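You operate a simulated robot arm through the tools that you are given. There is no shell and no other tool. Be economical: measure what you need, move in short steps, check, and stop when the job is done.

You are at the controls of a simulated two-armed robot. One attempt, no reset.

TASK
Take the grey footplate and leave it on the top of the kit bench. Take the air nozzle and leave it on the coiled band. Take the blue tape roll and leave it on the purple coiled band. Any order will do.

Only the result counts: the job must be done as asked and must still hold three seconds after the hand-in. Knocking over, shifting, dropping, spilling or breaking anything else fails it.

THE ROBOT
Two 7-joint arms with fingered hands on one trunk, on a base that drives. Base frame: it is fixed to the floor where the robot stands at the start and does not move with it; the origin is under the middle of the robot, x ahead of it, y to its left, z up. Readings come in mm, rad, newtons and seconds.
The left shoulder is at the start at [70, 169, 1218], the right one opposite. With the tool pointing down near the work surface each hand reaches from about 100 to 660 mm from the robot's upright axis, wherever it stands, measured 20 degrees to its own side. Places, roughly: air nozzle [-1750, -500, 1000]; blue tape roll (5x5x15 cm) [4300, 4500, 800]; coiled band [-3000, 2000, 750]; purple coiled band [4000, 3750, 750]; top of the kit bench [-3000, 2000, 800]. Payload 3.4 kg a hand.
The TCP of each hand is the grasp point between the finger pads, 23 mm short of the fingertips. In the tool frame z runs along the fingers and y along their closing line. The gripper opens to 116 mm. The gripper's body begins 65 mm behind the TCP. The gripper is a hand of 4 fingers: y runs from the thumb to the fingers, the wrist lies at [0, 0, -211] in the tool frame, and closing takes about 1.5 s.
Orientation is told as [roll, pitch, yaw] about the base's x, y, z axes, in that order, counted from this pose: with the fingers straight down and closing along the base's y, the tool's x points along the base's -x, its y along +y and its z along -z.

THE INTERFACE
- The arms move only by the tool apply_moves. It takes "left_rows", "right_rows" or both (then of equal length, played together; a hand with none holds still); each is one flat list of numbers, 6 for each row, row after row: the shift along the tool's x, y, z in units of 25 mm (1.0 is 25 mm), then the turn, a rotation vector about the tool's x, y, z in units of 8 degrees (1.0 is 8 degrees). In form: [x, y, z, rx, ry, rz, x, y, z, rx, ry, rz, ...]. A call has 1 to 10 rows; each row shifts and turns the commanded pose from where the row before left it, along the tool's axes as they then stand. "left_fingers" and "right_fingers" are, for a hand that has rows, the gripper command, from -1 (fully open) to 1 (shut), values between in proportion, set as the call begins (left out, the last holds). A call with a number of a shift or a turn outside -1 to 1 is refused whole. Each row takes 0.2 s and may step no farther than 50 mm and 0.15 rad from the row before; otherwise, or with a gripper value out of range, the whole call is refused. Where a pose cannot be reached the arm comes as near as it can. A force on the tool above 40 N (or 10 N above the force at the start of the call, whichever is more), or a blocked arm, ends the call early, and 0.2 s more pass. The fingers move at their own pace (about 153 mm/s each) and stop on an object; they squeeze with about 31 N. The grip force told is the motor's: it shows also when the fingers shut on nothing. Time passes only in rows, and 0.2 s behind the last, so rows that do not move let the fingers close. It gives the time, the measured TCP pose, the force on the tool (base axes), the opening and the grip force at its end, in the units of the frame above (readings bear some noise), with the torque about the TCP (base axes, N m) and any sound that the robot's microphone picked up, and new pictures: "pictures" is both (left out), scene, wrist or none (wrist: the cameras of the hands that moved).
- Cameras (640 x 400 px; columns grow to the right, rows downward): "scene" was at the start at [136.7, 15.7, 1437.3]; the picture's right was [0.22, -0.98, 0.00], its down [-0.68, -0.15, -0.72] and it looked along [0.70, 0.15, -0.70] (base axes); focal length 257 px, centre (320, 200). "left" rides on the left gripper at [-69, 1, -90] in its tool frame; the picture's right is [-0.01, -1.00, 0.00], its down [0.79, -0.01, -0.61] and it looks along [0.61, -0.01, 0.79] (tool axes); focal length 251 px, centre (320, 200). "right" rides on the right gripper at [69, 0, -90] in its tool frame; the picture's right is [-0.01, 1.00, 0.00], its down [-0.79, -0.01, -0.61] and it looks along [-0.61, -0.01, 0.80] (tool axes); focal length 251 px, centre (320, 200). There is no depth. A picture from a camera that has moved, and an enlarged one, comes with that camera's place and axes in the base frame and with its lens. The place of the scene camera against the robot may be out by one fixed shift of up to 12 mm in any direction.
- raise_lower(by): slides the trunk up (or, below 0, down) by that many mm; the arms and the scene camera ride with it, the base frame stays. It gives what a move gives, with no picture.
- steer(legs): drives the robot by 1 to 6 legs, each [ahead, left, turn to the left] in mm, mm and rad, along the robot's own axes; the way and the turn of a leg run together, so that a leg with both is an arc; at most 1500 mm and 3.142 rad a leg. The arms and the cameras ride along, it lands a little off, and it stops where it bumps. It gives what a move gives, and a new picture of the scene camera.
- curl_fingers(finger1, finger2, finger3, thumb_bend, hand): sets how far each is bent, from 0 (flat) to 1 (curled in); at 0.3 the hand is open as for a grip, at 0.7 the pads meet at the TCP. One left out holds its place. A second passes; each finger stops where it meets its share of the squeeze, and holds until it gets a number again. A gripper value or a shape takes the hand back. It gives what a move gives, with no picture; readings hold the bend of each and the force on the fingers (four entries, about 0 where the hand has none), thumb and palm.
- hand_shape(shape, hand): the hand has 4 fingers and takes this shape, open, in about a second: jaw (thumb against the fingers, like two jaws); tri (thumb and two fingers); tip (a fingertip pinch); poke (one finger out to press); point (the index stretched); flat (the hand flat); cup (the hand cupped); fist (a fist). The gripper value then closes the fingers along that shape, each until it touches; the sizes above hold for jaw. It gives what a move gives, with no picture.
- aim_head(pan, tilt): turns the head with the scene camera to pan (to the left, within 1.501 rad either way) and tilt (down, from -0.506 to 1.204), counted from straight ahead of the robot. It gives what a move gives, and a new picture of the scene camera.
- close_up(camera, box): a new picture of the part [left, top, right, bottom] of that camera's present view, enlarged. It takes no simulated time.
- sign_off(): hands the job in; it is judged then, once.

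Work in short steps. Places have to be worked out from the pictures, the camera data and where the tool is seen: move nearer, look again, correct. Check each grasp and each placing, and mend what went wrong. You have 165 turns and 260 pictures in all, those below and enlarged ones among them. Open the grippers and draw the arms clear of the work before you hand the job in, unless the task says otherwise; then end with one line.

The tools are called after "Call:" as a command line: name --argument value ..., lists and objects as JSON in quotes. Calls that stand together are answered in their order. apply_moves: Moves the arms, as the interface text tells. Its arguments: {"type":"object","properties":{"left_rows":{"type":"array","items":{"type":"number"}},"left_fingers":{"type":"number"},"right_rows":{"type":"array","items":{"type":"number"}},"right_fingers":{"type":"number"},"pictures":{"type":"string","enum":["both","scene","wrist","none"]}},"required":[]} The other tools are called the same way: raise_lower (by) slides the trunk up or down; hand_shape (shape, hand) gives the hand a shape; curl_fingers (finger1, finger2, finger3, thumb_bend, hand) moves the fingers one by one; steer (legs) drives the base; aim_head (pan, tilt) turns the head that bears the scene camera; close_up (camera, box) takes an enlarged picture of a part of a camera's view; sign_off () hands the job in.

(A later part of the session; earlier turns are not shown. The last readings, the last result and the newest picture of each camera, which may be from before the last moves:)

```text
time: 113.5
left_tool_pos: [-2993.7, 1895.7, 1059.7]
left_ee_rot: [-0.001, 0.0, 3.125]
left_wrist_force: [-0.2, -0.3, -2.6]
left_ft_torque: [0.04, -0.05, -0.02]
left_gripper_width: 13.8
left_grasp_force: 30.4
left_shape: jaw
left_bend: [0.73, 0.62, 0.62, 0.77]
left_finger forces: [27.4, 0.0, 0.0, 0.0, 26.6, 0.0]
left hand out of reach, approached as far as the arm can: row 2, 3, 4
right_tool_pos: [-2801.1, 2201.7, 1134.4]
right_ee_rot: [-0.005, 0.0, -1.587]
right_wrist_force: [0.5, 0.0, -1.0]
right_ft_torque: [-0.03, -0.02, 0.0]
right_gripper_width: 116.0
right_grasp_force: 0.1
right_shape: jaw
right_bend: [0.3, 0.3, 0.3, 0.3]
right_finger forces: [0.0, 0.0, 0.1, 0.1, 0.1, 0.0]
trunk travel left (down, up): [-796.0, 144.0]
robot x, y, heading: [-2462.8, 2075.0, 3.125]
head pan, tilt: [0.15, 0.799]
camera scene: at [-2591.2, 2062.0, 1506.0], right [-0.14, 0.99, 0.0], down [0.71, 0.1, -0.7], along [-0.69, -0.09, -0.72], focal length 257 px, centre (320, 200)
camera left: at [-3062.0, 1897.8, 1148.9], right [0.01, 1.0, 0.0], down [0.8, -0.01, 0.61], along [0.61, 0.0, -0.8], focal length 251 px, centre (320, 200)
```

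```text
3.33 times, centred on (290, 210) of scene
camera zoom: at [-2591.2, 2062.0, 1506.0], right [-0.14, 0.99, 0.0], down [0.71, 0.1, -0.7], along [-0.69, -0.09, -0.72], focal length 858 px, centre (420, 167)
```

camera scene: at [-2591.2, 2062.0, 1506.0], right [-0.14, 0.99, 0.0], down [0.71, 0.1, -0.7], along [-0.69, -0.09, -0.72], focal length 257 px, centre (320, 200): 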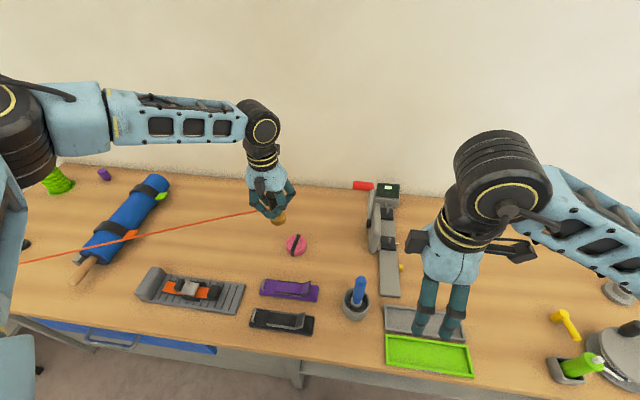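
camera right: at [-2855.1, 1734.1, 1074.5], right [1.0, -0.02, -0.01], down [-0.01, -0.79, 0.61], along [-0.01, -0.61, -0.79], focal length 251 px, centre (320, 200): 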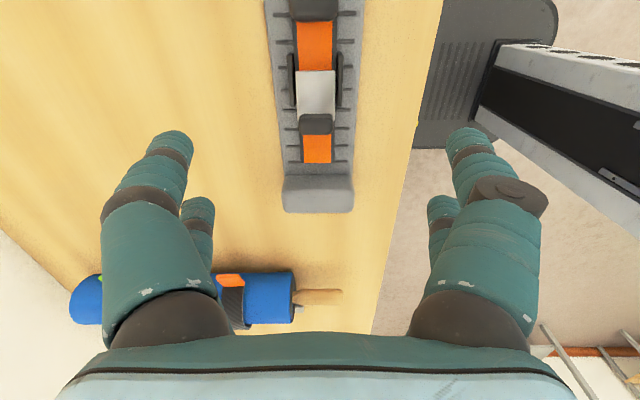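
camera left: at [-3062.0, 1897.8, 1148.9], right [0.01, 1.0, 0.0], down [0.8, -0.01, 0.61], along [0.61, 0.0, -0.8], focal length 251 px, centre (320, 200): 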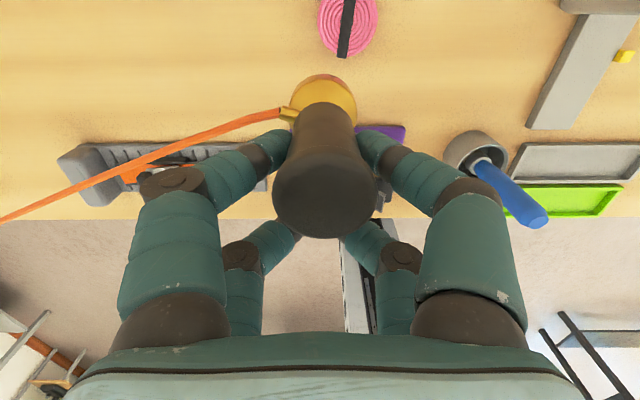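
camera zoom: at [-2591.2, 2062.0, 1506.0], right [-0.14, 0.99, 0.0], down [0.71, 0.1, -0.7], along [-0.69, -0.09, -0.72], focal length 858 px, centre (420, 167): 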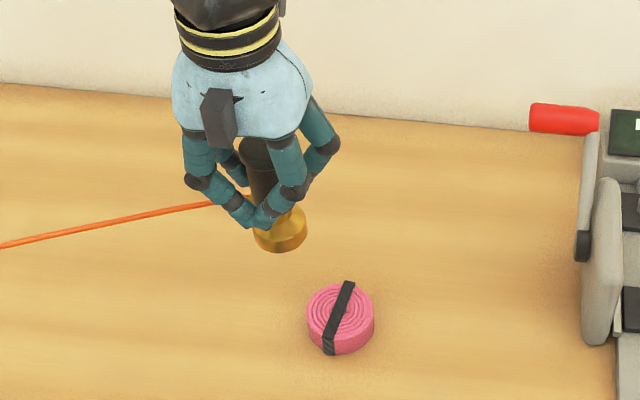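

The reach limit comes from the hand being high near shoulder level; it should reach farther when lower. I lower to z≈950 first, then extend.

Call:
apply_moves --left_rows '[0, -0.3, 1, 0, 0, 0, 0, -0.3, 1, 0, 0, 0, 0, -0.3, 1, 0, 0, 0, 0, -0.3, 1, 0, 0, 0, -0.5, 0, 0.2, 0, 0, 0, -0.5, 0, 0, 0, 0, 0, -0.4, 0, 0, 0, 0, 0]' --pictures "both"

Call:
close_up --camera "scene" --box '[210, 170, 370, 290]'

```text
time: 115.1
left_tool_pos: [-2970.4, 1876.8, 997.6]
left_ee_rot: [-0.002, -0.002, 3.125]
left_wrist_force: [0.0, -0.5, -3.9]
left_ft_torque: [-0.02, -0.08, 0.02]
left_gripper_width: 13.5
left_grasp_force: 31.1
left_shape: jaw
left_bend: [0.73, 0.62, 0.62, 0.77]
left_finger forces: [27.3, 0.0, 0.1, 0.1, 26.7, 0.0]
left hand out of reach, approached as far as the arm can: row 1, 2, 3, 4, 5, 6, 7
right_tool_pos: [-2800.9, 2201.8, 1133.9]
right_ee_rot: [-0.008, -0.001, -1.587]
right_wrist_force: [0.0, -0.5, 0.6]
right_ft_torque: [0.0, -0.03, -0.01]
right_gripper_width: 115.5
right_grasp_force: 0.1
right_shape: jaw
right_bend: [0.3, 0.3, 0.3, 0.3]
right_finger forces: [0.0, 0.1, 0.0, 0.0, 0.0, 0.0]
trunk travel left (down, up): [-796.0, 144.0]
robot x, y, heading: [-2464.9, 2073.5, 3.128]
head pan, tilt: [0.15, 0.799]
camera scene: at [-2590.1, 2062.3, 1506.1], right [-0.14, 0.99, 0.0], down [0.71, 0.1, -0.7], along [-0.69, -0.09, -0.72], focal length 257 px, centre (320, 200)
camera left: at [-3040.3, 1877.5, 1086.9], right [0.01, 1.0, 0.0], down [0.8, -0.01, 0.61], along [0.61, 0.0, -0.8], focal length 251 px, centre (320, 200)
```

scene: 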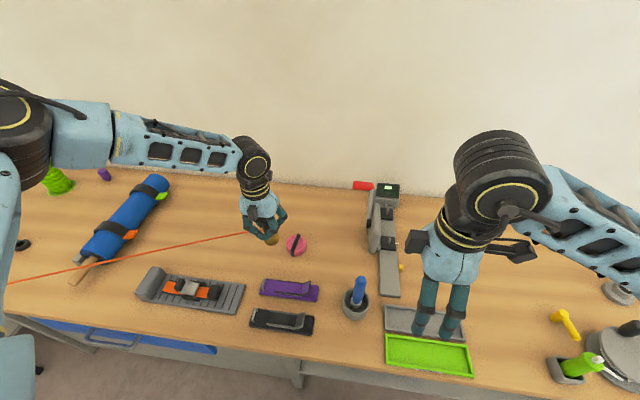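
left: 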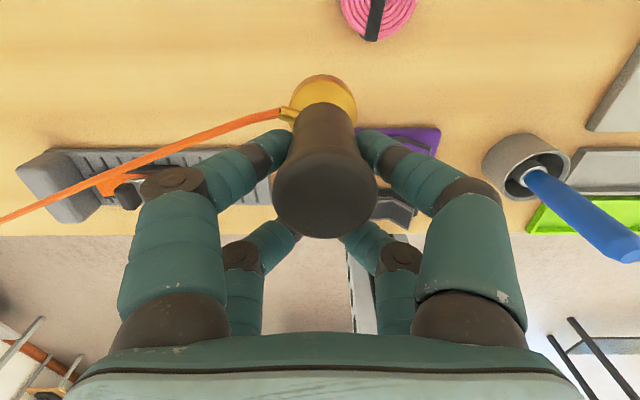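

```text
3.33 times, centred on (290, 230) of scene
camera zoom: at [-2590.1, 2062.3, 1506.1], right [-0.14, 0.99, 0.0], down [0.71, 0.1, -0.7], along [-0.69, -0.09, -0.72], focal length 858 px, centre (420, 100)
```

zoom: 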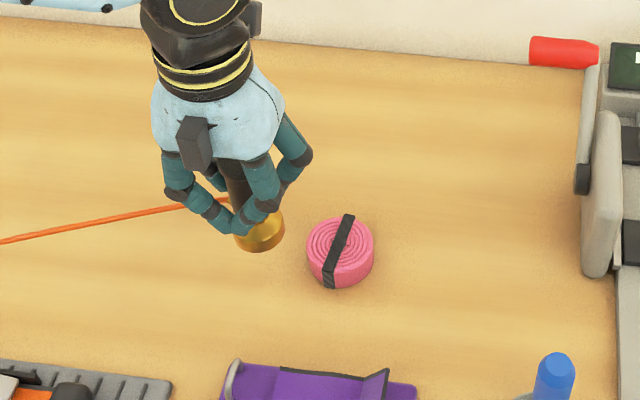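

Lower makes it worse, so it's a joint limit. I'll bring the hand back up to relative height that worked, and later lower it with the trunk; the right arm goes up too.

Call:
apply_moves --left_rows '[0.5, 0, -1, 0, 0, 0, 0.5, 0, -1, 0, 0, 0, 0.5, -0.5, -1, 0, 0, 0, 0, -0.5, -1, 0, 0, 0, 0, -0.5, -1, 0, 0, 0, 0, -0.5, -1, 0, 0, 0]' --right_rows '[0, 0, -1, 0, 0, 0, 0, 0, -1, 0, 0, 0, 0, 0, -1, 0, 0, 0, 0, 0, -1, 0, 0, 0, 0, 0, -1, 0, 0, 0, 0, 0, -1, 0, 0, 0]' --pictures "none"

```text
time: 116.5
left_tool_pos: [-2931.5, 1926.6, 1149.1]
left_ee_rot: [0.002, -0.001, 3.126]
left_wrist_force: [0.8, 0.2, -3.1]
left_ft_torque: [-0.05, -0.05, -0.04]
left_gripper_width: 13.9
left_grasp_force: 30.7
left_shape: jaw
left_bend: [0.73, 0.62, 0.62, 0.77]
left_finger forces: [27.4, 0.1, 0.0, 0.0, 26.8, 0.1]
right_tool_pos: [-2798.2, 2202.5, 1285.2]
right_ee_rot: [-0.006, -0.003, -1.587]
right_wrist_force: [-1.1, -0.2, 0.9]
right_ft_torque: [0.03, 0.05, -0.03]
right_gripper_width: 116.0
right_grasp_force: 0.2
right_shape: jaw
right_bend: [0.3, 0.3, 0.3, 0.3]
right_finger forces: [0.1, 0.0, 0.1, 0.0, 0.0, 0.0]
trunk travel left (down, up): [-796.0, 144.0]
robot x, y, heading: [-2467.2, 2074.1, 3.127]
head pan, tilt: [0.15, 0.799]
```

Now extend 60 mm at this height.

Call:
apply_moves --left_rows '[-0.8, 0, 0, 0, 0, 0, -0.8, 0, 0, 0, 0, 0, -0.8, 0, 0, 0, 0, 0]' --pictures "none"

```text
time: 117.3
left_tool_pos: [-2991.1, 1923.9, 1147.5]
left_ee_rot: [0.002, -0.001, 3.127]
left_wrist_force: [0.1, 0.3, -3.5]
left_ft_torque: [-0.01, -0.07, 0.01]
left_gripper_width: 13.6
left_grasp_force: 31.1
left_shape: jaw
left_bend: [0.73, 0.62, 0.62, 0.77]
left_finger forces: [27.4, 0.1, 0.0, 0.0, 26.7, 0.1]
left hand out of reach, approached as far as the arm can: row 3
right_tool_pos: [-2800.3, 2202.4, 1284.0]
right_ee_rot: [-0.007, -0.001, -1.586]
right_wrist_force: [0.1, 0.2, 0.1]
right_ft_torque: [0.01, -0.05, 0.02]
right_gripper_width: 115.9
right_grasp_force: 0.0
right_shape: jaw
right_bend: [0.3, 0.3, 0.3, 0.3]
right_finger forces: [0.1, 0.0, 0.1, 0.0, 0.1, 0.1]
trunk travel left (down, up): [-796.0, 144.0]
robot x, y, heading: [-2466.0, 2073.8, 3.128]
head pan, tilt: [0.15, 0.799]
```

Ahead reach 524 achieved. I drive 38 mm closer, then lower the trunk by 180 and check alignment.

Call:
steer --legs '[[38, 0, 0]]'

Call:
raise_lower --by -190

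Call:
apply_moves --left_rows '[0, 0, 0, 0, 0, 0]' --pictures "both"

Call:
close_up --camera "scene" --box '[210, 100, 370, 200]'

```text
time: 118.2
left_tool_pos: [-3020.3, 1924.0, 1151.1]
left_ee_rot: [0.0, -0.01, 3.127]
left_wrist_force: [1.0, -0.8, -3.6]
left_ft_torque: [0.02, -0.06, 0.01]
left_gripper_width: 13.9
left_grasp_force: 31.5
left_shape: jaw
left_bend: [0.73, 0.62, 0.62, 0.77]
left_finger forces: [27.3, 0.0, 0.0, 0.1, 26.7, 0.1]
right_tool_pos: [-2828.9, 2202.6, 1286.2]
right_ee_rot: [-0.013, -0.002, -1.587]
right_wrist_force: [0.2, -1.1, 0.2]
right_ft_torque: [0.02, 0.07, -0.02]
right_gripper_width: 116.0
right_grasp_force: 0.0
right_shape: jaw
right_bend: [0.3, 0.3, 0.3, 0.3]
right_finger forces: [0.0, 0.0, 0.0, 0.1, 0.0, 0.1]
trunk travel left (down, up): [-796.0, 144.0]
robot x, y, heading: [-2502.9, 2075.3, 3.126]
head pan, tilt: [0.15, 0.799]
camera scene: at [-2617.9, 2062.8, 1507.1], right [-0.14, 0.99, 0.0], down [0.71, 0.1, -0.7], along [-0.7, -0.09, -0.71], focal length 257 px, centre (320, 200)
```

scene: 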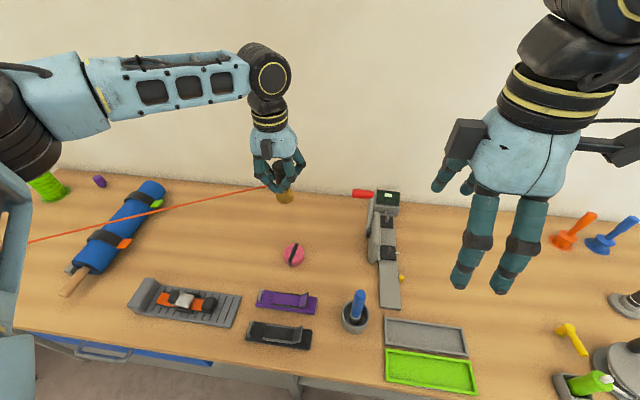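

```text
time: 120.3
left_tool_pos: [-3027.3, 1924.4, 957.8]
left_ee_rot: [0.001, -0.001, 3.129]
left_wrist_force: [-0.1, 0.5, -3.2]
left_ft_torque: [-0.03, -0.07, -0.01]
left_gripper_width: 13.7
left_grasp_force: 30.9
left_shape: jaw
left_bend: [0.73, 0.62, 0.62, 0.77]
left_finger forces: [27.3, 0.1, 0.1, 0.0, 26.8, 0.0]
right_tool_pos: [-2836.7, 2202.0, 1094.7]
right_ee_rot: [-0.006, 0.0, -1.585]
right_wrist_force: [0.0, 0.2, -0.5]
right_ft_torque: [0.01, -0.02, -0.01]
right_gripper_width: 115.7
right_grasp_force: 0.1
right_shape: jaw
right_bend: [0.3, 0.3, 0.3, 0.3]
right_finger forces: [0.1, 0.0, 0.1, 0.1, 0.0, 0.0]
trunk travel left (down, up): [-606.0, 334.0]
robot x, y, heading: [-2504.2, 2074.8, 3.13]
head pan, tilt: [0.15, 0.799]
```

```text
time: 120.7
left_tool_pos: [-3029.0, 1923.8, 958.5]
left_ee_rot: [0.001, -0.002, 3.128]
left_wrist_force: [0.4, 0.6, -3.2]
left_ft_torque: [0.03, -0.09, 0.03]
left_gripper_width: 13.8
left_grasp_force: 31.0
left_shape: jaw
left_bend: [0.73, 0.62, 0.62, 0.77]
left_finger forces: [27.3, 0.0, 0.0, 0.1, 26.8, 0.1]
right_tool_pos: [-2837.2, 2202.9, 1093.9]
right_ee_rot: [-0.005, 0.001, -1.586]
right_wrist_force: [-0.6, 0.0, 0.2]
right_ft_torque: [0.05, 0.0, -0.02]
right_gripper_width: 115.7
right_grasp_force: 0.0
right_shape: jaw
right_bend: [0.3, 0.3, 0.3, 0.3]
right_finger forces: [0.1, 0.1, 0.0, 0.0, 0.1, 0.0]
trunk travel left (down, up): [-606.0, 334.0]
robot x, y, heading: [-2501.2, 2074.3, 3.129]
head pan, tilt: [0.15, 0.799]
camera scene: at [-2628.0, 2062.9, 1316.1], right [-0.14, 0.99, 0.0], down [0.71, 0.1, -0.7], along [-0.69, -0.09, -0.72], focal length 257 px, centre (320, 200)
camera left: at [-3097.6, 1925.8, 1047.5], right [0.01, 1.0, 0.0], down [0.8, 0.0, 0.61], along [0.61, 0.0, -0.8], focal length 251 px, centre (320, 200)
```

scene: 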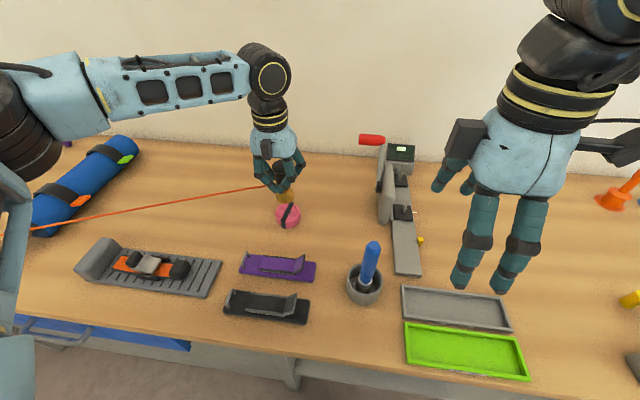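
left: 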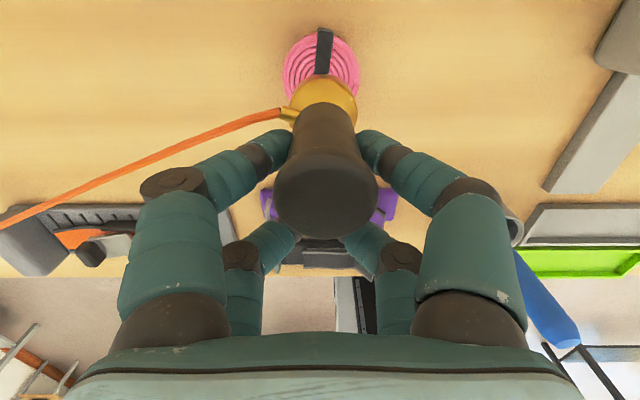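

```text
4.00 times, centred on (290, 150) of scene
camera zoom: at [-2628.0, 2062.9, 1316.1], right [-0.14, 0.99, 0.0], down [0.71, 0.1, -0.7], along [-0.69, -0.09, -0.72], focal length 1030 px, centre (440, 400)
```

zoom: 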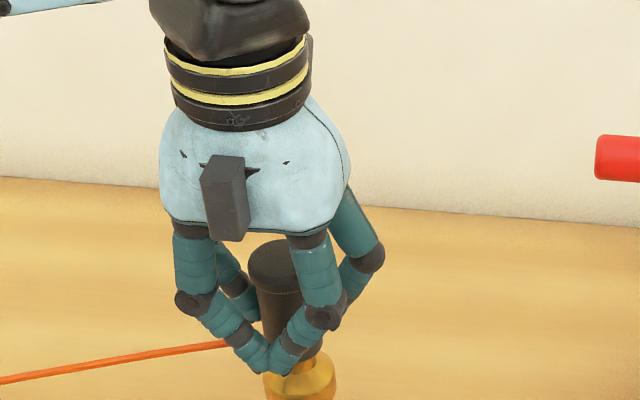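

Both views say the band is about 8 mm further in −x than the nozzle. I nudge the base 8 mm ahead and lower the trunk 45 mm, then recheck.

Call:
steer --legs '[[8, 0, 0]]'

Call:
raise_lower --by -48

Call:
apply_moves --left_rows '[0, 0, 0, 0, 0, 0]' --pictures "both"

Call:
close_up --camera "scene" --box '[230, 130, 350, 220]'

```text
time: 121.4
left_tool_pos: [-3034.4, 1925.0, 960.1]
left_ee_rot: [-0.001, -0.003, 3.128]
left_wrist_force: [-0.2, -0.5, -2.8]
left_ft_torque: [0.0, -0.03, 0.01]
left_gripper_width: 13.9
left_grasp_force: 31.0
left_shape: jaw
left_bend: [0.73, 0.62, 0.62, 0.77]
left_finger forces: [27.3, 0.0, 0.0, 0.0, 26.9, 0.0]
right_tool_pos: [-2842.3, 2203.7, 1095.0]
right_ee_rot: [-0.008, -0.001, -1.586]
right_wrist_force: [0.2, 0.0, -0.5]
right_ft_torque: [0.03, 0.06, 0.04]
right_gripper_width: 116.0
right_grasp_force: 0.0
right_shape: jaw
right_bend: [0.3, 0.3, 0.3, 0.3]
right_finger forces: [0.0, 0.0, 0.0, 0.0, 0.0, 0.1]
trunk travel left (down, up): [-606.0, 334.0]
robot x, y, heading: [-2512.2, 2080.8, 3.128]
head pan, tilt: [0.15, 0.799]
camera scene: at [-2634.0, 2063.0, 1316.3], right [-0.14, 0.99, 0.0], down [0.71, 0.1, -0.7], along [-0.69, -0.09, -0.72], focal length 257 px, centre (320, 200)
```

scene: 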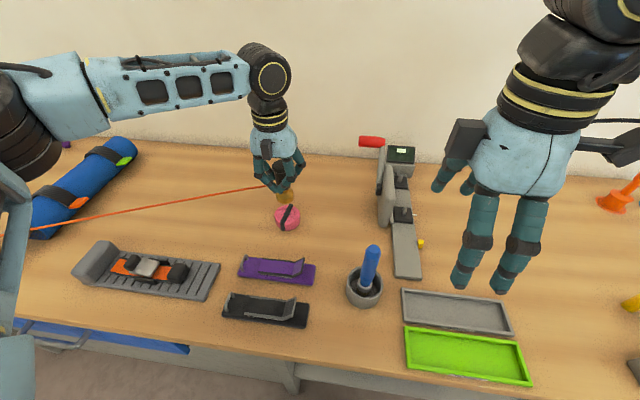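

```text
time: 122.3
left_tool_pos: [-3036.5, 1924.5, 910.2]
left_ee_rot: [0.0, -0.003, 3.128]
left_wrist_force: [0.4, 0.2, -3.0]
left_ft_torque: [0.0, -0.02, -0.03]
left_gripper_width: 13.8
left_grasp_force: 31.0
left_shape: jaw
left_bend: [0.73, 0.62, 0.62, 0.77]
left_finger forces: [27.3, 0.0, 0.0, 0.1, 26.8, 0.0]
right_tool_pos: [-2844.1, 2203.2, 1046.7]
right_ee_rot: [-0.006, 0.0, -1.585]
right_wrist_force: [-0.3, -0.5, 1.3]
right_ft_torque: [-0.01, 0.03, -0.02]
right_gripper_width: 115.7
right_grasp_force: 0.1
right_shape: jaw
right_bend: [0.3, 0.3, 0.3, 0.3]
right_finger forces: [0.0, 0.0, 0.0, 0.1, 0.0, 0.0]
trunk travel left (down, up): [-558.0, 382.0]
robot x, y, heading: [-2509.1, 2076.2, 3.127]
head pan, tilt: [0.15, 0.799]
```

```text
time: 122.7
left_tool_pos: [-3035.5, 1924.2, 910.6]
left_ee_rot: [0.0, -0.002, 3.127]
left_wrist_force: [0.0, 0.2, -3.5]
left_ft_torque: [0.01, -0.07, -0.01]
left_gripper_width: 13.9
left_grasp_force: 31.1
left_shape: jaw
left_bend: [0.73, 0.62, 0.62, 0.77]
left_finger forces: [27.3, 0.0, 0.0, 0.0, 26.8, 0.0]
right_tool_pos: [-2846.2, 2202.7, 1045.4]
right_ee_rot: [-0.006, 0.001, -1.586]
right_wrist_force: [0.4, -0.2, 0.4]
right_ft_torque: [0.01, 0.02, -0.02]
right_gripper_width: 115.8
right_grasp_force: 0.1
right_shape: jaw
right_bend: [0.3, 0.3, 0.3, 0.3]
right_finger forces: [0.1, 0.1, 0.0, 0.1, 0.1, 0.0]
trunk travel left (down, up): [-558.0, 382.0]
robot x, y, heading: [-2511.8, 2073.6, 3.131]
head pan, tilt: [0.15, 0.799]
camera scene: at [-2636.0, 2063.0, 1268.1], right [-0.14, 0.99, 0.0], down [0.71, 0.1, -0.7], along [-0.69, -0.09, -0.72], focal length 257 px, centre (320, 200)
camera left: at [-3105.5, 1925.9, 999.5], right [0.01, 1.0, 0.0], down [0.8, 0.0, 0.61], along [0.61, 0.0, -0.8], focal length 251 px, centre (320, 200)
```

scene: 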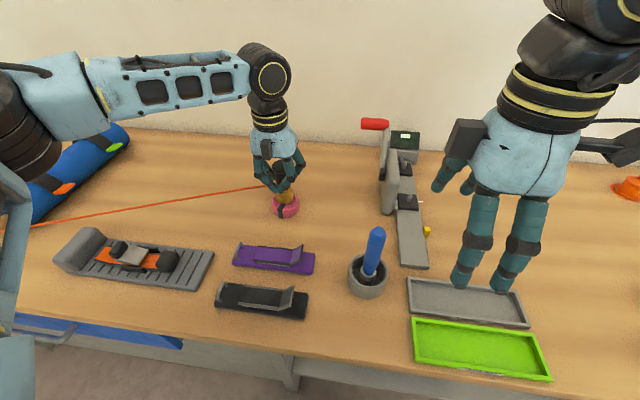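
left: 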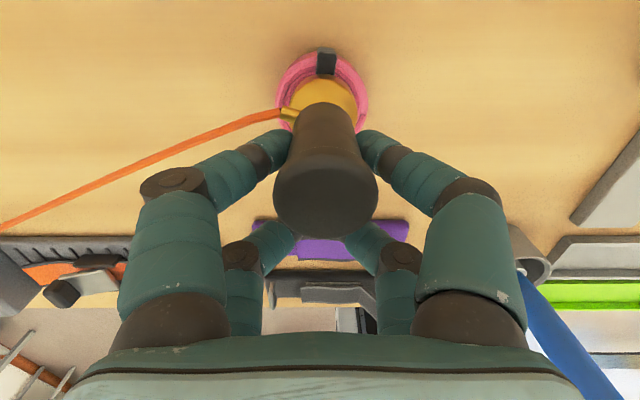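

```text
4.44 times, centred on (290, 175) of scene
camera zoom: at [-2636.0, 2063.0, 1268.1], right [-0.14, 0.99, 0.0], down [0.71, 0.1, -0.7], along [-0.69, -0.09, -0.72], focal length 1144 px, centre (453, 311)
```

zoom: 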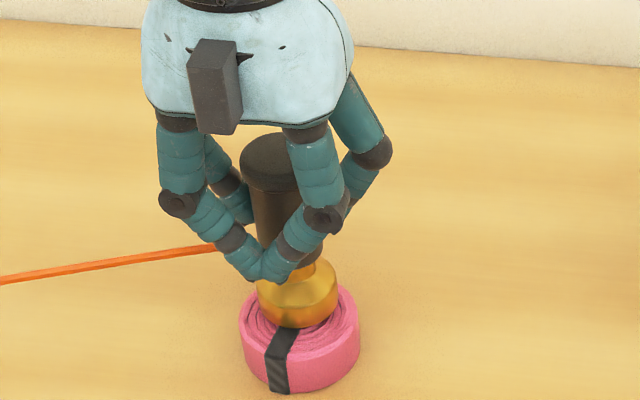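

Nozzle base is centred just above the band. I lower in small trunk steps watching the force.

Call:
raise_lower --by -7

Call:
close_up --camera "scene" --box '[230, 130, 350, 220]'

```text
time: 123.3
left_tool_pos: [-3035.5, 1925.0, 902.7]
left_ee_rot: [-0.003, 0.0, 3.126]
left_wrist_force: [-2.4, -0.5, 1.1]
left_ft_torque: [0.03, -0.02, 0.03]
left_gripper_width: 13.6
left_grasp_force: 30.5
left_shape: jaw
left_bend: [0.73, 0.62, 0.62, 0.77]
left_finger forces: [28.8, 0.0, 0.0, 0.0, 28.2, 0.0]
right_tool_pos: [-2843.8, 2202.9, 1039.5]
right_ee_rot: [-0.005, -0.002, -1.586]
right_wrist_force: [0.6, -0.5, -0.3]
right_ft_torque: [0.02, 0.0, 0.02]
right_gripper_width: 116.1
right_grasp_force: 0.0
right_shape: jaw
right_bend: [0.3, 0.3, 0.3, 0.3]
right_finger forces: [0.0, 0.1, 0.0, 0.1, 0.0, 0.1]
trunk travel left (down, up): [-551.0, 389.0]
robot x, y, heading: [-2513.9, 2075.0, 3.127]
head pan, tilt: [0.15, 0.799]
```

```text
4.44 times, centred on (290, 175) of scene
camera zoom: at [-2635.0, 2063.2, 1261.2], right [-0.14, 0.99, 0.0], down [0.71, 0.1, -0.7], along [-0.69, -0.09, -0.72], focal length 1144 px, centre (453, 311)
```

zoom: 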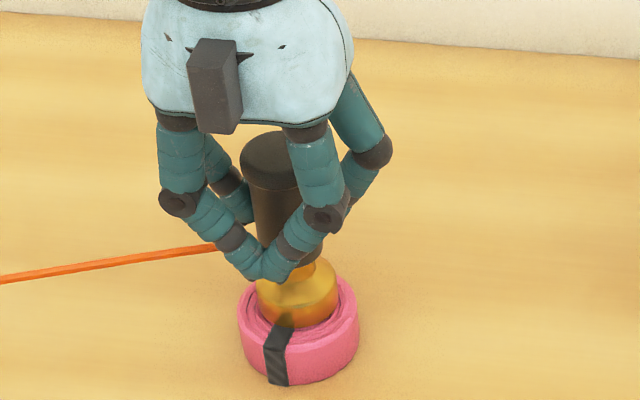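

Contact made (force shifted by 4 N). I open the fingers.

Call:
apply_moves --left_rows '[0, 0, 0, 0, 0, 0, 0, 0, 0, 0, 0, 0, 0, 0, 0, 0, 0, 0, 0, 0, 0, 0, 0, 0]' --left_fingers -0.3 --pictures "wrist"

Call:
close_up --camera "scene" --box '[230, 130, 350, 220]'

```text
time: 124.3
left_tool_pos: [-3034.9, 1925.1, 904.3]
left_ee_rot: [-0.002, -0.001, 3.128]
left_wrist_force: [0.0, 0.1, 0.0]
left_ft_torque: [-0.02, 0.02, 0.03]
left_gripper_width: 74.8
left_grasp_force: 0.1
left_shape: jaw
left_bend: [0.7, 0.7, 0.7, 0.7]
left_finger forces: [0.1, 0.0, 0.1, 0.0, 0.1, 0.0]
right_tool_pos: [-2844.9, 2202.4, 1039.6]
right_ee_rot: [-0.006, -0.001, -1.583]
right_wrist_force: [-1.4, 0.3, -0.1]
right_ft_torque: [-0.01, 0.01, -0.03]
right_gripper_width: 116.0
right_grasp_force: 0.0
right_shape: jaw
right_bend: [0.3, 0.3, 0.3, 0.3]
right_finger forces: [0.0, 0.0, 0.0, 0.1, 0.1, 0.0]
trunk travel left (down, up): [-551.0, 389.0]
robot x, y, heading: [-2510.2, 2073.9, 3.129]
head pan, tilt: [0.15, 0.799]
camera left: at [-3105.0, 1926.0, 992.9], right [0.01, 1.0, 0.0], down [0.8, 0.0, 0.61], along [0.61, 0.0, -0.8], focal length 251 px, centre (320, 200)
```

left: 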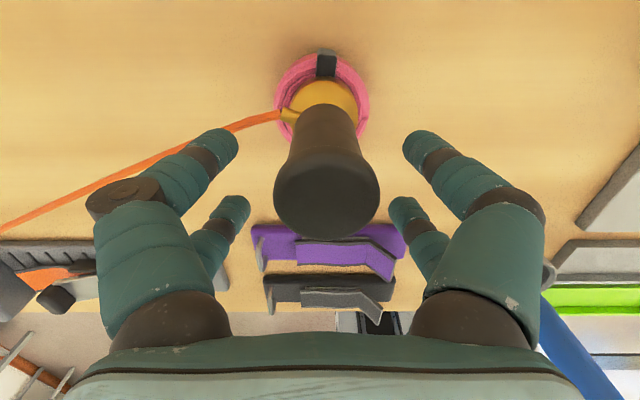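

```text
4.44 times, centred on (290, 175) of scene
camera zoom: at [-2635.3, 2063.2, 1261.1], right [-0.14, 0.99, 0.0], down [0.71, 0.1, -0.7], along [-0.69, -0.09, -0.72], focal length 1144 px, centre (453, 311)
```

zoom: 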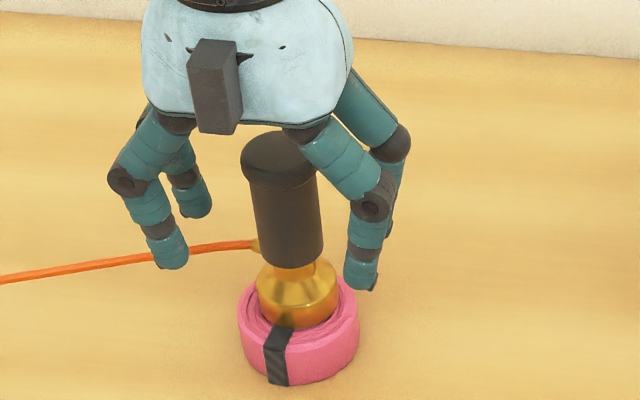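

It stands upright on the band. I raise the trunk slowly to clear it, then check it stays.

Call:
raise_lower --by 180

Call:
steer --legs '[[-400, 0, 0]]'

Call:
close_up --camera "scene" --box '[200, 130, 440, 280]'

```text
time: 126.3
left_tool_pos: [-3034.1, 1924.3, 1084.5]
left_ee_rot: [-0.001, -0.001, 3.129]
left_wrist_force: [0.2, 0.0, -0.3]
left_ft_torque: [-0.02, 0.02, -0.01]
left_gripper_width: 75.1
left_grasp_force: 0.0
left_shape: jaw
left_bend: [0.7, 0.7, 0.7, 0.7]
left_finger forces: [0.0, 0.0, 0.0, 0.1, 0.1, 0.0]
right_tool_pos: [-2844.5, 2202.3, 1219.6]
right_ee_rot: [-0.006, -0.002, -1.584]
right_wrist_force: [-0.6, 0.4, 0.5]
right_ft_torque: [0.03, -0.03, -0.02]
right_gripper_width: 116.3
right_grasp_force: 0.1
right_shape: jaw
right_bend: [0.3, 0.3, 0.3, 0.3]
right_finger forces: [0.0, 0.0, 0.1, 0.1, 0.0, 0.0]
trunk travel left (down, up): [-731.0, 209.0]
robot x, y, heading: [-2512.8, 2076.0, 3.127]
head pan, tilt: [0.15, 0.799]
```

```text
time: 128.8
left_tool_pos: [-2636.9, 1920.4, 1083.0]
left_ee_rot: [-0.001, 0.001, 3.123]
left_wrist_force: [0.8, 0.4, 0.3]
left_ft_torque: [0.0, -0.04, 0.02]
left_gripper_width: 75.0
left_grasp_force: 0.0
left_shape: jaw
left_bend: [0.7, 0.7, 0.7, 0.7]
left_finger forces: [0.0, 0.0, 0.1, 0.1, 0.1, 0.0]
right_tool_pos: [-2445.6, 2196.6, 1219.9]
right_ee_rot: [-0.005, 0.001, -1.589]
right_wrist_force: [-1.1, -0.2, 0.6]
right_ft_torque: [0.0, 0.0, 0.0]
right_gripper_width: 115.9
right_grasp_force: 0.0
right_shape: jaw
right_bend: [0.3, 0.3, 0.3, 0.3]
right_finger forces: [0.0, 0.1, 0.0, 0.0, 0.1, 0.1]
trunk travel left (down, up): [-731.0, 209.0]
robot x, y, heading: [-2111.6, 2064.9, 3.122]
head pan, tilt: [0.15, 0.799]
camera scene: at [-2236.7, 2057.4, 1441.0], right [-0.13, 0.99, 0.0], down [0.71, 0.09, -0.7], along [-0.69, -0.09, -0.72], focal length 257 px, centre (320, 200)
```

scene: 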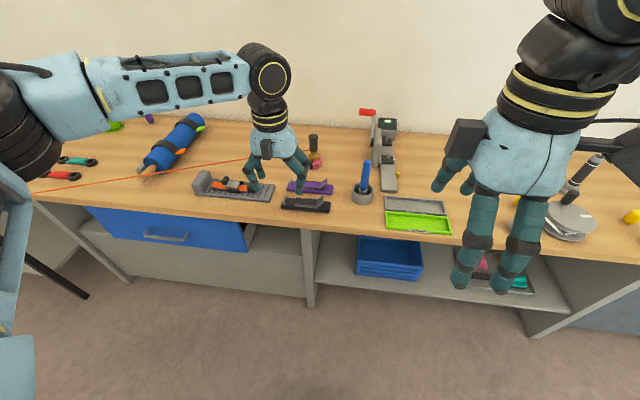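

```text
2.67 times, centred on (320, 205) of scene
camera zoom: at [-2236.7, 2057.4, 1441.0], right [-0.13, 0.99, 0.0], down [0.71, 0.09, -0.7], along [-0.69, -0.09, -0.72], focal length 686 px, centre (320, 187)
```

zoom: 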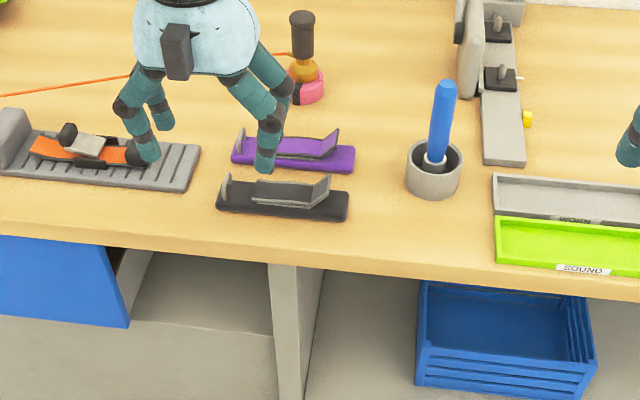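

Nozzle stands on the band and the plate lies on the bench. Next the tape roll at (4300, 4500): I turn right to face +y and survey the way.

Call:
steer --legs '[[0, 0, -1.57]]'

Call:
aim_head --pan -0.4 --tilt 0.3

Call:
aim_head --pan -1.3 --tilt 0.3

```text
time: 133.0
left_tool_pos: [-2263.1, 2592.8, 1083.5]
left_ee_rot: [0.001, -0.004, 1.558]
left_wrist_force: [-0.1, 0.5, -0.1]
left_ft_torque: [0.0, 0.0, -0.03]
left_gripper_width: 74.7
left_grasp_force: 0.0
left_shape: jaw
left_bend: [0.7, 0.7, 0.7, 0.7]
left_finger forces: [0.0, 0.0, 0.0, 0.1, 0.1, 0.0]
right_tool_pos: [-1984.2, 2402.2, 1219.9]
right_ee_rot: [-0.008, 0.0, 3.126]
right_wrist_force: [-0.5, -1.4, 0.5]
right_ft_torque: [0.02, 0.0, 0.02]
right_gripper_width: 116.0
right_grasp_force: 0.1
right_shape: jaw
right_bend: [0.3, 0.3, 0.3, 0.3]
right_finger forces: [0.0, 0.0, 0.1, 0.0, 0.0, 0.0]
trunk travel left (down, up): [-731.0, 209.0]
robot x, y, heading: [-2111.4, 2069.0, 1.556]
head pan, tilt: [0.15, 0.799]
camera scene: at [-2115.6, 2197.4, 1441.2], right [0.99, 0.14, 0.0], down [0.1, -0.71, -0.7], along [-0.09, 0.69, -0.72], focal length 257 px, centre (320, 200)
```

scene: 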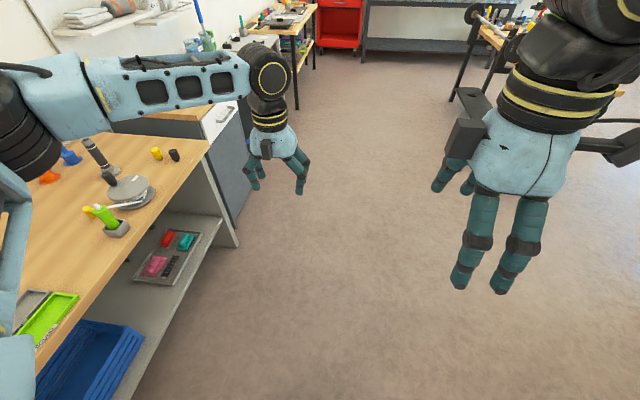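

```text
time: 134.0
left_tool_pos: [-2262.2, 2593.4, 1083.0]
left_ee_rot: [0.0, -0.001, 1.557]
left_wrist_force: [0.0, 0.1, 0.8]
left_ft_torque: [0.03, 0.0, 0.0]
left_gripper_width: 74.9
left_grasp_force: 0.0
left_shape: jaw
left_bend: [0.7, 0.7, 0.7, 0.7]
left_finger forces: [0.0, 0.0, 0.0, 0.0, 0.1, 0.1]
right_tool_pos: [-1984.3, 2402.4, 1219.3]
right_ee_rot: [-0.006, -0.002, 3.128]
right_wrist_force: [-0.6, 0.3, 0.1]
right_ft_torque: [0.01, 0.02, 0.0]
right_gripper_width: 116.0
right_grasp_force: 0.0
right_shape: jaw
right_bend: [0.3, 0.3, 0.3, 0.3]
right_finger forces: [0.1, 0.0, 0.0, 0.0, 0.0, 0.1]
trunk travel left (down, up): [-731.0, 209.0]
robot x, y, heading: [-2110.6, 2070.9, 1.557]
head pan, tilt: [-0.4, 0.3]
camera scene: at [-2067.2, 2203.0, 1485.4], right [0.92, -0.4, 0.0], down [-0.12, -0.27, -0.95], along [0.38, 0.87, -0.3], focal length 257 px, centre (320, 200)
```

scene: 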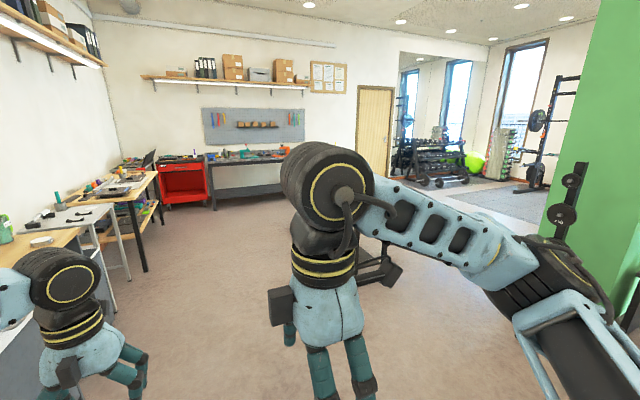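

```text
time: 135.2
left_tool_pos: [-2262.6, 2593.6, 1084.1]
left_ee_rot: [0.002, -0.003, 1.558]
left_wrist_force: [-0.1, -0.5, 0.4]
left_ft_torque: [0.01, -0.01, -0.01]
left_gripper_width: 74.9
left_grasp_force: 0.0
left_shape: jaw
left_bend: [0.7, 0.7, 0.7, 0.7]
left_finger forces: [0.0, 0.1, 0.1, 0.0, 0.0, 0.0]
right_tool_pos: [-1983.4, 2402.7, 1219.2]
right_ee_rot: [-0.007, -0.002, 3.126]
right_wrist_force: [0.0, 0.8, 0.5]
right_ft_torque: [0.02, 0.02, 0.03]
right_gripper_width: 116.1
right_grasp_force: 0.1
right_shape: jaw
right_bend: [0.3, 0.3, 0.3, 0.3]
right_finger forces: [0.0, 0.1, 0.0, 0.0, 0.0, 0.1]
trunk travel left (down, up): [-731.0, 209.0]
robot x, y, heading: [-2112.9, 2068.9, 1.557]
head pan, tilt: [-1.3, 0.3]
camera scene: at [-2014.3, 2141.2, 1485.5], right [0.25, -0.97, 0.0], down [-0.29, -0.08, -0.96], along [0.92, 0.24, -0.3], focal length 257 px, centre (320, 200)
```

scene: 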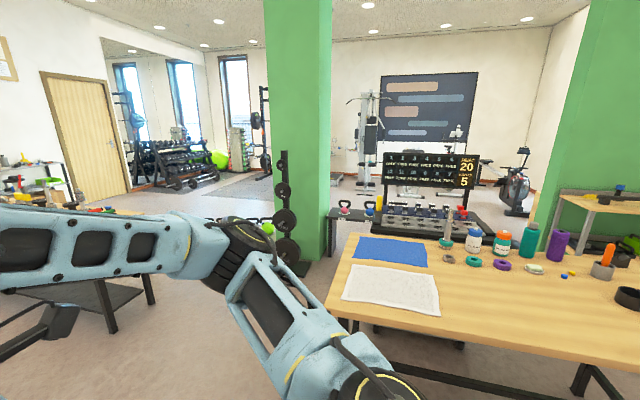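

Route: forward to y≈3000, then east between the barbell table and the green pillar. First leg, then look.

Call:
steer --legs '[[950, 0, 0], [0, 0, -1.4]]'

Call:
aim_head --pan 0.0 --tilt 0.35

```text
time: 143.6
left_tool_pos: [-1606.9, 3253.8, 1083.6]
left_ee_rot: [0.001, -0.001, 0.148]
left_wrist_force: [1.0, -0.2, -0.7]
left_ft_torque: [-0.03, 0.03, -0.02]
left_gripper_width: 74.8
left_grasp_force: 0.1
left_shape: jaw
left_bend: [0.7, 0.7, 0.7, 0.7]
left_finger forces: [0.0, 0.0, 0.0, 0.0, 0.0, 0.0]
right_tool_pos: [-1749.3, 2949.3, 1219.7]
right_ee_rot: [-0.005, 0.0, 1.717]
right_wrist_force: [0.4, -0.6, -0.1]
right_ft_torque: [0.0, -0.02, -0.05]
right_gripper_width: 116.0
right_grasp_force: 0.1
right_shape: jaw
right_bend: [0.3, 0.3, 0.3, 0.3]
right_finger forces: [0.1, 0.1, 0.0, 0.0, 0.1, 0.0]
trunk travel left (down, up): [-731.0, 209.0]
robot x, y, heading: [-2096.5, 3019.7, 0.151]
head pan, tilt: [-1.3, 0.3]
camera scene: at [-2004.5, 2941.2, 1485.5], right [-0.91, -0.41, 0.0], down [-0.12, 0.27, -0.96], along [0.39, -0.87, -0.3], focal length 257 px, centre (320, 200)
```

scene: 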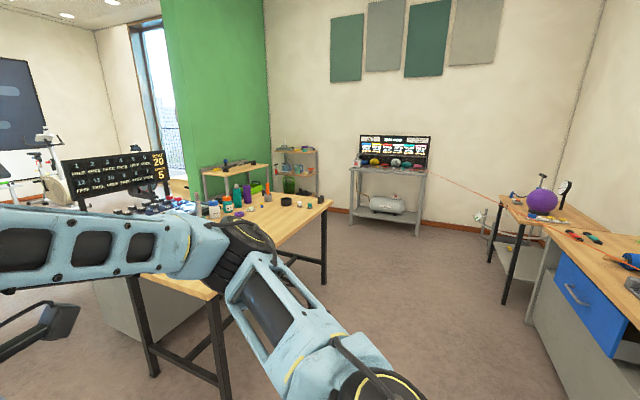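

```text
time: 145.1
left_tool_pos: [-1605.6, 3254.0, 1083.7]
left_ee_rot: [0.0, -0.003, 0.149]
left_wrist_force: [0.5, -1.5, -0.4]
left_ft_torque: [0.01, -0.01, -0.01]
left_gripper_width: 74.8
left_grasp_force: 0.0
left_shape: jaw
left_bend: [0.7, 0.7, 0.7, 0.7]
left_finger forces: [0.0, 0.0, 0.1, 0.0, 0.1, 0.0]
right_tool_pos: [-1748.8, 2948.5, 1220.0]
right_ee_rot: [-0.008, -0.001, 1.718]
right_wrist_force: [0.5, -0.4, 0.7]
right_ft_torque: [-0.01, 0.02, 0.02]
right_gripper_width: 115.7
right_grasp_force: 0.0
right_shape: jaw
right_bend: [0.3, 0.3, 0.3, 0.3]
right_finger forces: [0.0, 0.0, 0.0, 0.1, 0.1, 0.0]
trunk travel left (down, up): [-731.0, 209.0]
robot x, y, heading: [-2101.4, 3022.1, 0.154]
head pan, tilt: [0.0, 0.351]
camera scene: at [-1950.3, 3039.9, 1480.8], right [0.15, -0.99, 0.0], down [-0.34, -0.05, -0.94], along [0.93, 0.14, -0.34], focal length 257 px, centre (320, 200)
```

scene: 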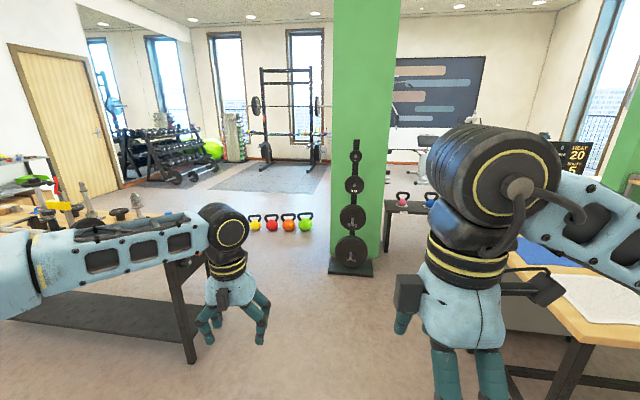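

The way passes between the pillar (edge y≈3257 at x≈200–450) and the barbell table (y>4000, x<−850), then around kettlebells at x≈1050, y>3690. I drive to about (−600, 3650) and re-look.

Call:
steer --legs '[[770, 200, 0], [770, 200, -0.15]]'

Call:
aim_head --pan -0.1 --tilt 0.45

```text
time: 153.2
left_tool_pos: [-91.4, 3732.7, 1084.2]
left_ee_rot: [-0.001, -0.003, -0.011]
left_wrist_force: [-0.2, 0.6, -0.2]
left_ft_torque: [0.0, 0.0, 0.03]
left_gripper_width: 74.7
left_grasp_force: 0.1
left_shape: jaw
left_bend: [0.7, 0.7, 0.7, 0.7]
left_finger forces: [0.0, 0.1, 0.1, 0.1, 0.0, 0.0]
right_tool_pos: [-280.8, 3454.4, 1220.3]
right_ee_rot: [-0.008, -0.003, 1.561]
right_wrist_force: [0.8, -0.4, 0.4]
right_ft_torque: [0.01, 0.0, 0.02]
right_gripper_width: 115.8
right_grasp_force: 0.1
right_shape: jaw
right_bend: [0.3, 0.3, 0.3, 0.3]
right_finger forces: [0.0, 0.1, 0.1, 0.0, 0.1, 0.0]
trunk travel left (down, up): [-731.0, 209.0]
robot x, y, heading: [-616.0, 3577.6, -0.009]
head pan, tilt: [0.0, 0.351]
camera scene: at [-465.3, 3576.4, 1480.9], right [-0.01, -1.0, 0.0], down [-0.34, 0.0, -0.94], along [0.94, -0.01, -0.34], focal length 257 px, centre (320, 200)
```

scene: 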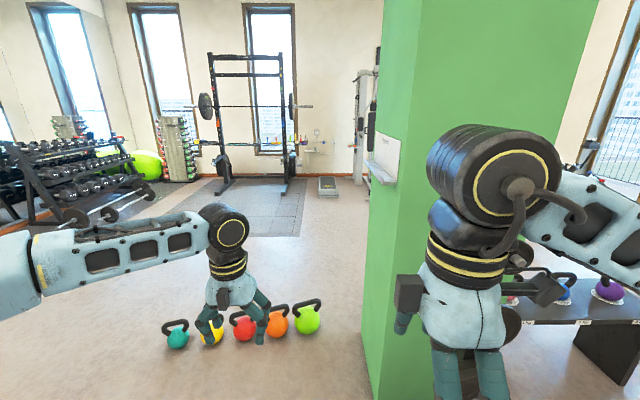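

```text
time: 153.9
left_tool_pos: [-90.9, 3733.1, 1083.6]
left_ee_rot: [-0.001, -0.003, -0.012]
left_wrist_force: [-0.6, 0.5, 0.3]
left_ft_torque: [0.0, -0.01, 0.03]
left_gripper_width: 74.9
left_grasp_force: 0.0
left_shape: jaw
left_bend: [0.7, 0.7, 0.7, 0.7]
left_finger forces: [0.1, 0.1, 0.0, 0.0, 0.0, 0.0]
right_tool_pos: [-281.4, 3453.8, 1219.2]
right_ee_rot: [-0.005, -0.002, 1.561]
right_wrist_force: [0.3, 0.2, 0.6]
right_ft_torque: [0.0, -0.04, -0.02]
right_gripper_width: 116.0
right_grasp_force: 0.1
right_shape: jaw
right_bend: [0.3, 0.3, 0.3, 0.3]
right_finger forces: [0.1, 0.0, 0.1, 0.1, 0.0, 0.1]
trunk travel left (down, up): [-731.0, 209.0]
robot x, y, heading: [-614.9, 3581.5, -0.007]
head pan, tilt: [-0.099, 0.45]
camera scene: at [-466.2, 3567.5, 1471.6], right [-0.11, -0.99, 0.0], down [-0.43, 0.05, -0.9], along [0.9, -0.1, -0.44], focal length 257 px, centre (320, 200)
```

scene: 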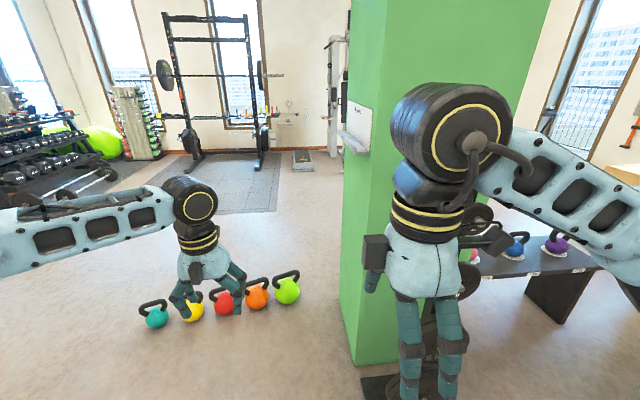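

The gap by the pillar is too narrow; I go around the left side of the kettlebells (leftmost y≈4510).

Call:
steer --legs '[[350, 0, 0], [0, 1450, 0]]'

Call:
aim_head --pan -0.2 --tilt 0.45

```text
time: 162.9
left_tool_pos: [277.5, 5172.2, 1082.8]
left_ee_rot: [-0.001, -0.002, -0.018]
left_wrist_force: [0.3, 0.0, -0.2]
left_ft_torque: [0.0, 0.01, -0.01]
left_gripper_width: 74.8
left_grasp_force: 0.1
left_shape: jaw
left_bend: [0.7, 0.7, 0.7, 0.7]
left_finger forces: [0.0, 0.0, 0.1, 0.0, 0.0, 0.1]
right_tool_pos: [86.5, 4895.5, 1220.1]
right_ee_rot: [-0.007, -0.002, 1.552]
right_wrist_force: [-0.1, -0.3, -0.1]
right_ft_torque: [-0.04, 0.0, 0.0]
right_gripper_width: 115.8
right_grasp_force: 0.1
right_shape: jaw
right_bend: [0.3, 0.3, 0.3, 0.3]
right_finger forces: [0.1, 0.0, 0.0, 0.0, 0.1, 0.0]
trunk travel left (down, up): [-731.0, 209.0]
robot x, y, heading: [-249.4, 5024.6, -0.02]
head pan, tilt: [-0.099, 0.45]
camera scene: at [-98.5, 5010.6, 1471.6], right [-0.12, -0.99, 0.0], down [-0.43, 0.05, -0.9], along [0.89, -0.11, -0.44], focal length 257 px, centre (320, 200)
```

scene: 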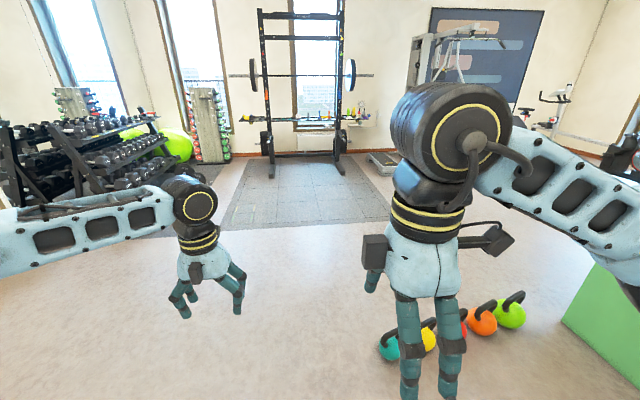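

```text
time: 163.6
left_tool_pos: [278.3, 5173.2, 1082.5]
left_ee_rot: [0.0, -0.001, -0.019]
left_wrist_force: [0.1, -0.3, 0.9]
left_ft_torque: [0.01, 0.01, 0.03]
left_gripper_width: 74.9
left_grasp_force: 0.1
left_shape: jaw
left_bend: [0.7, 0.7, 0.7, 0.7]
left_finger forces: [0.0, 0.0, 0.0, 0.0, 0.0, 0.0]
right_tool_pos: [84.9, 4896.4, 1220.7]
right_ee_rot: [-0.007, -0.003, 1.552]
right_wrist_force: [0.8, -0.3, -0.4]
right_ft_torque: [0.03, 0.0, -0.01]
right_gripper_width: 115.7
right_grasp_force: 0.0
right_shape: jaw
right_bend: [0.3, 0.3, 0.3, 0.3]
right_finger forces: [0.0, 0.0, 0.0, 0.1, 0.0, 0.0]
trunk travel left (down, up): [-731.0, 209.0]
robot x, y, heading: [-243.1, 5023.3, -0.018]
head pan, tilt: [-0.201, 0.45]
camera scene: at [-100.0, 5001.9, 1471.6], right [-0.22, -0.98, 0.0], down [-0.42, 0.09, -0.9], along [0.88, -0.2, -0.44], focal length 257 px, centre (320, 200)
```

scene: 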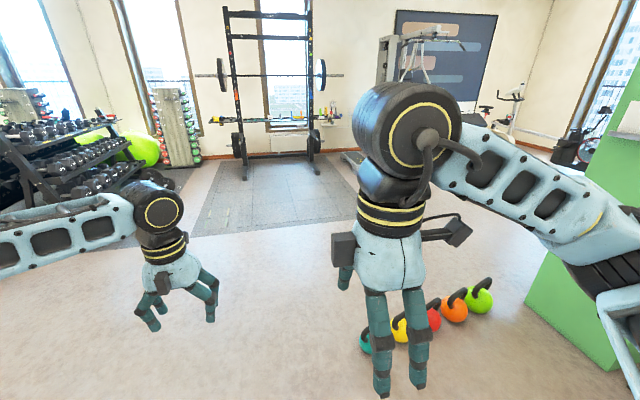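

Call:
close_up --camera "scene" --box '[190, 80, 370, 190]'

```text
3.56 times, centred on (280, 135) of scene
camera zoom: at [-100.0, 5001.9, 1471.6], right [-0.22, -0.98, 0.0], down [-0.42, 0.09, -0.9], along [0.88, -0.2, -0.44], focal length 915 px, centre (462, 431)
```

zoom: 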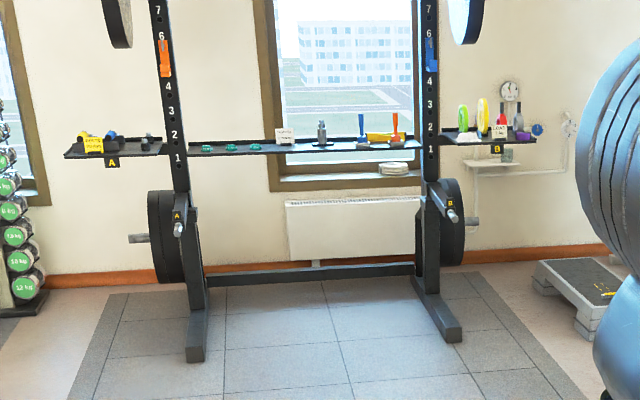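

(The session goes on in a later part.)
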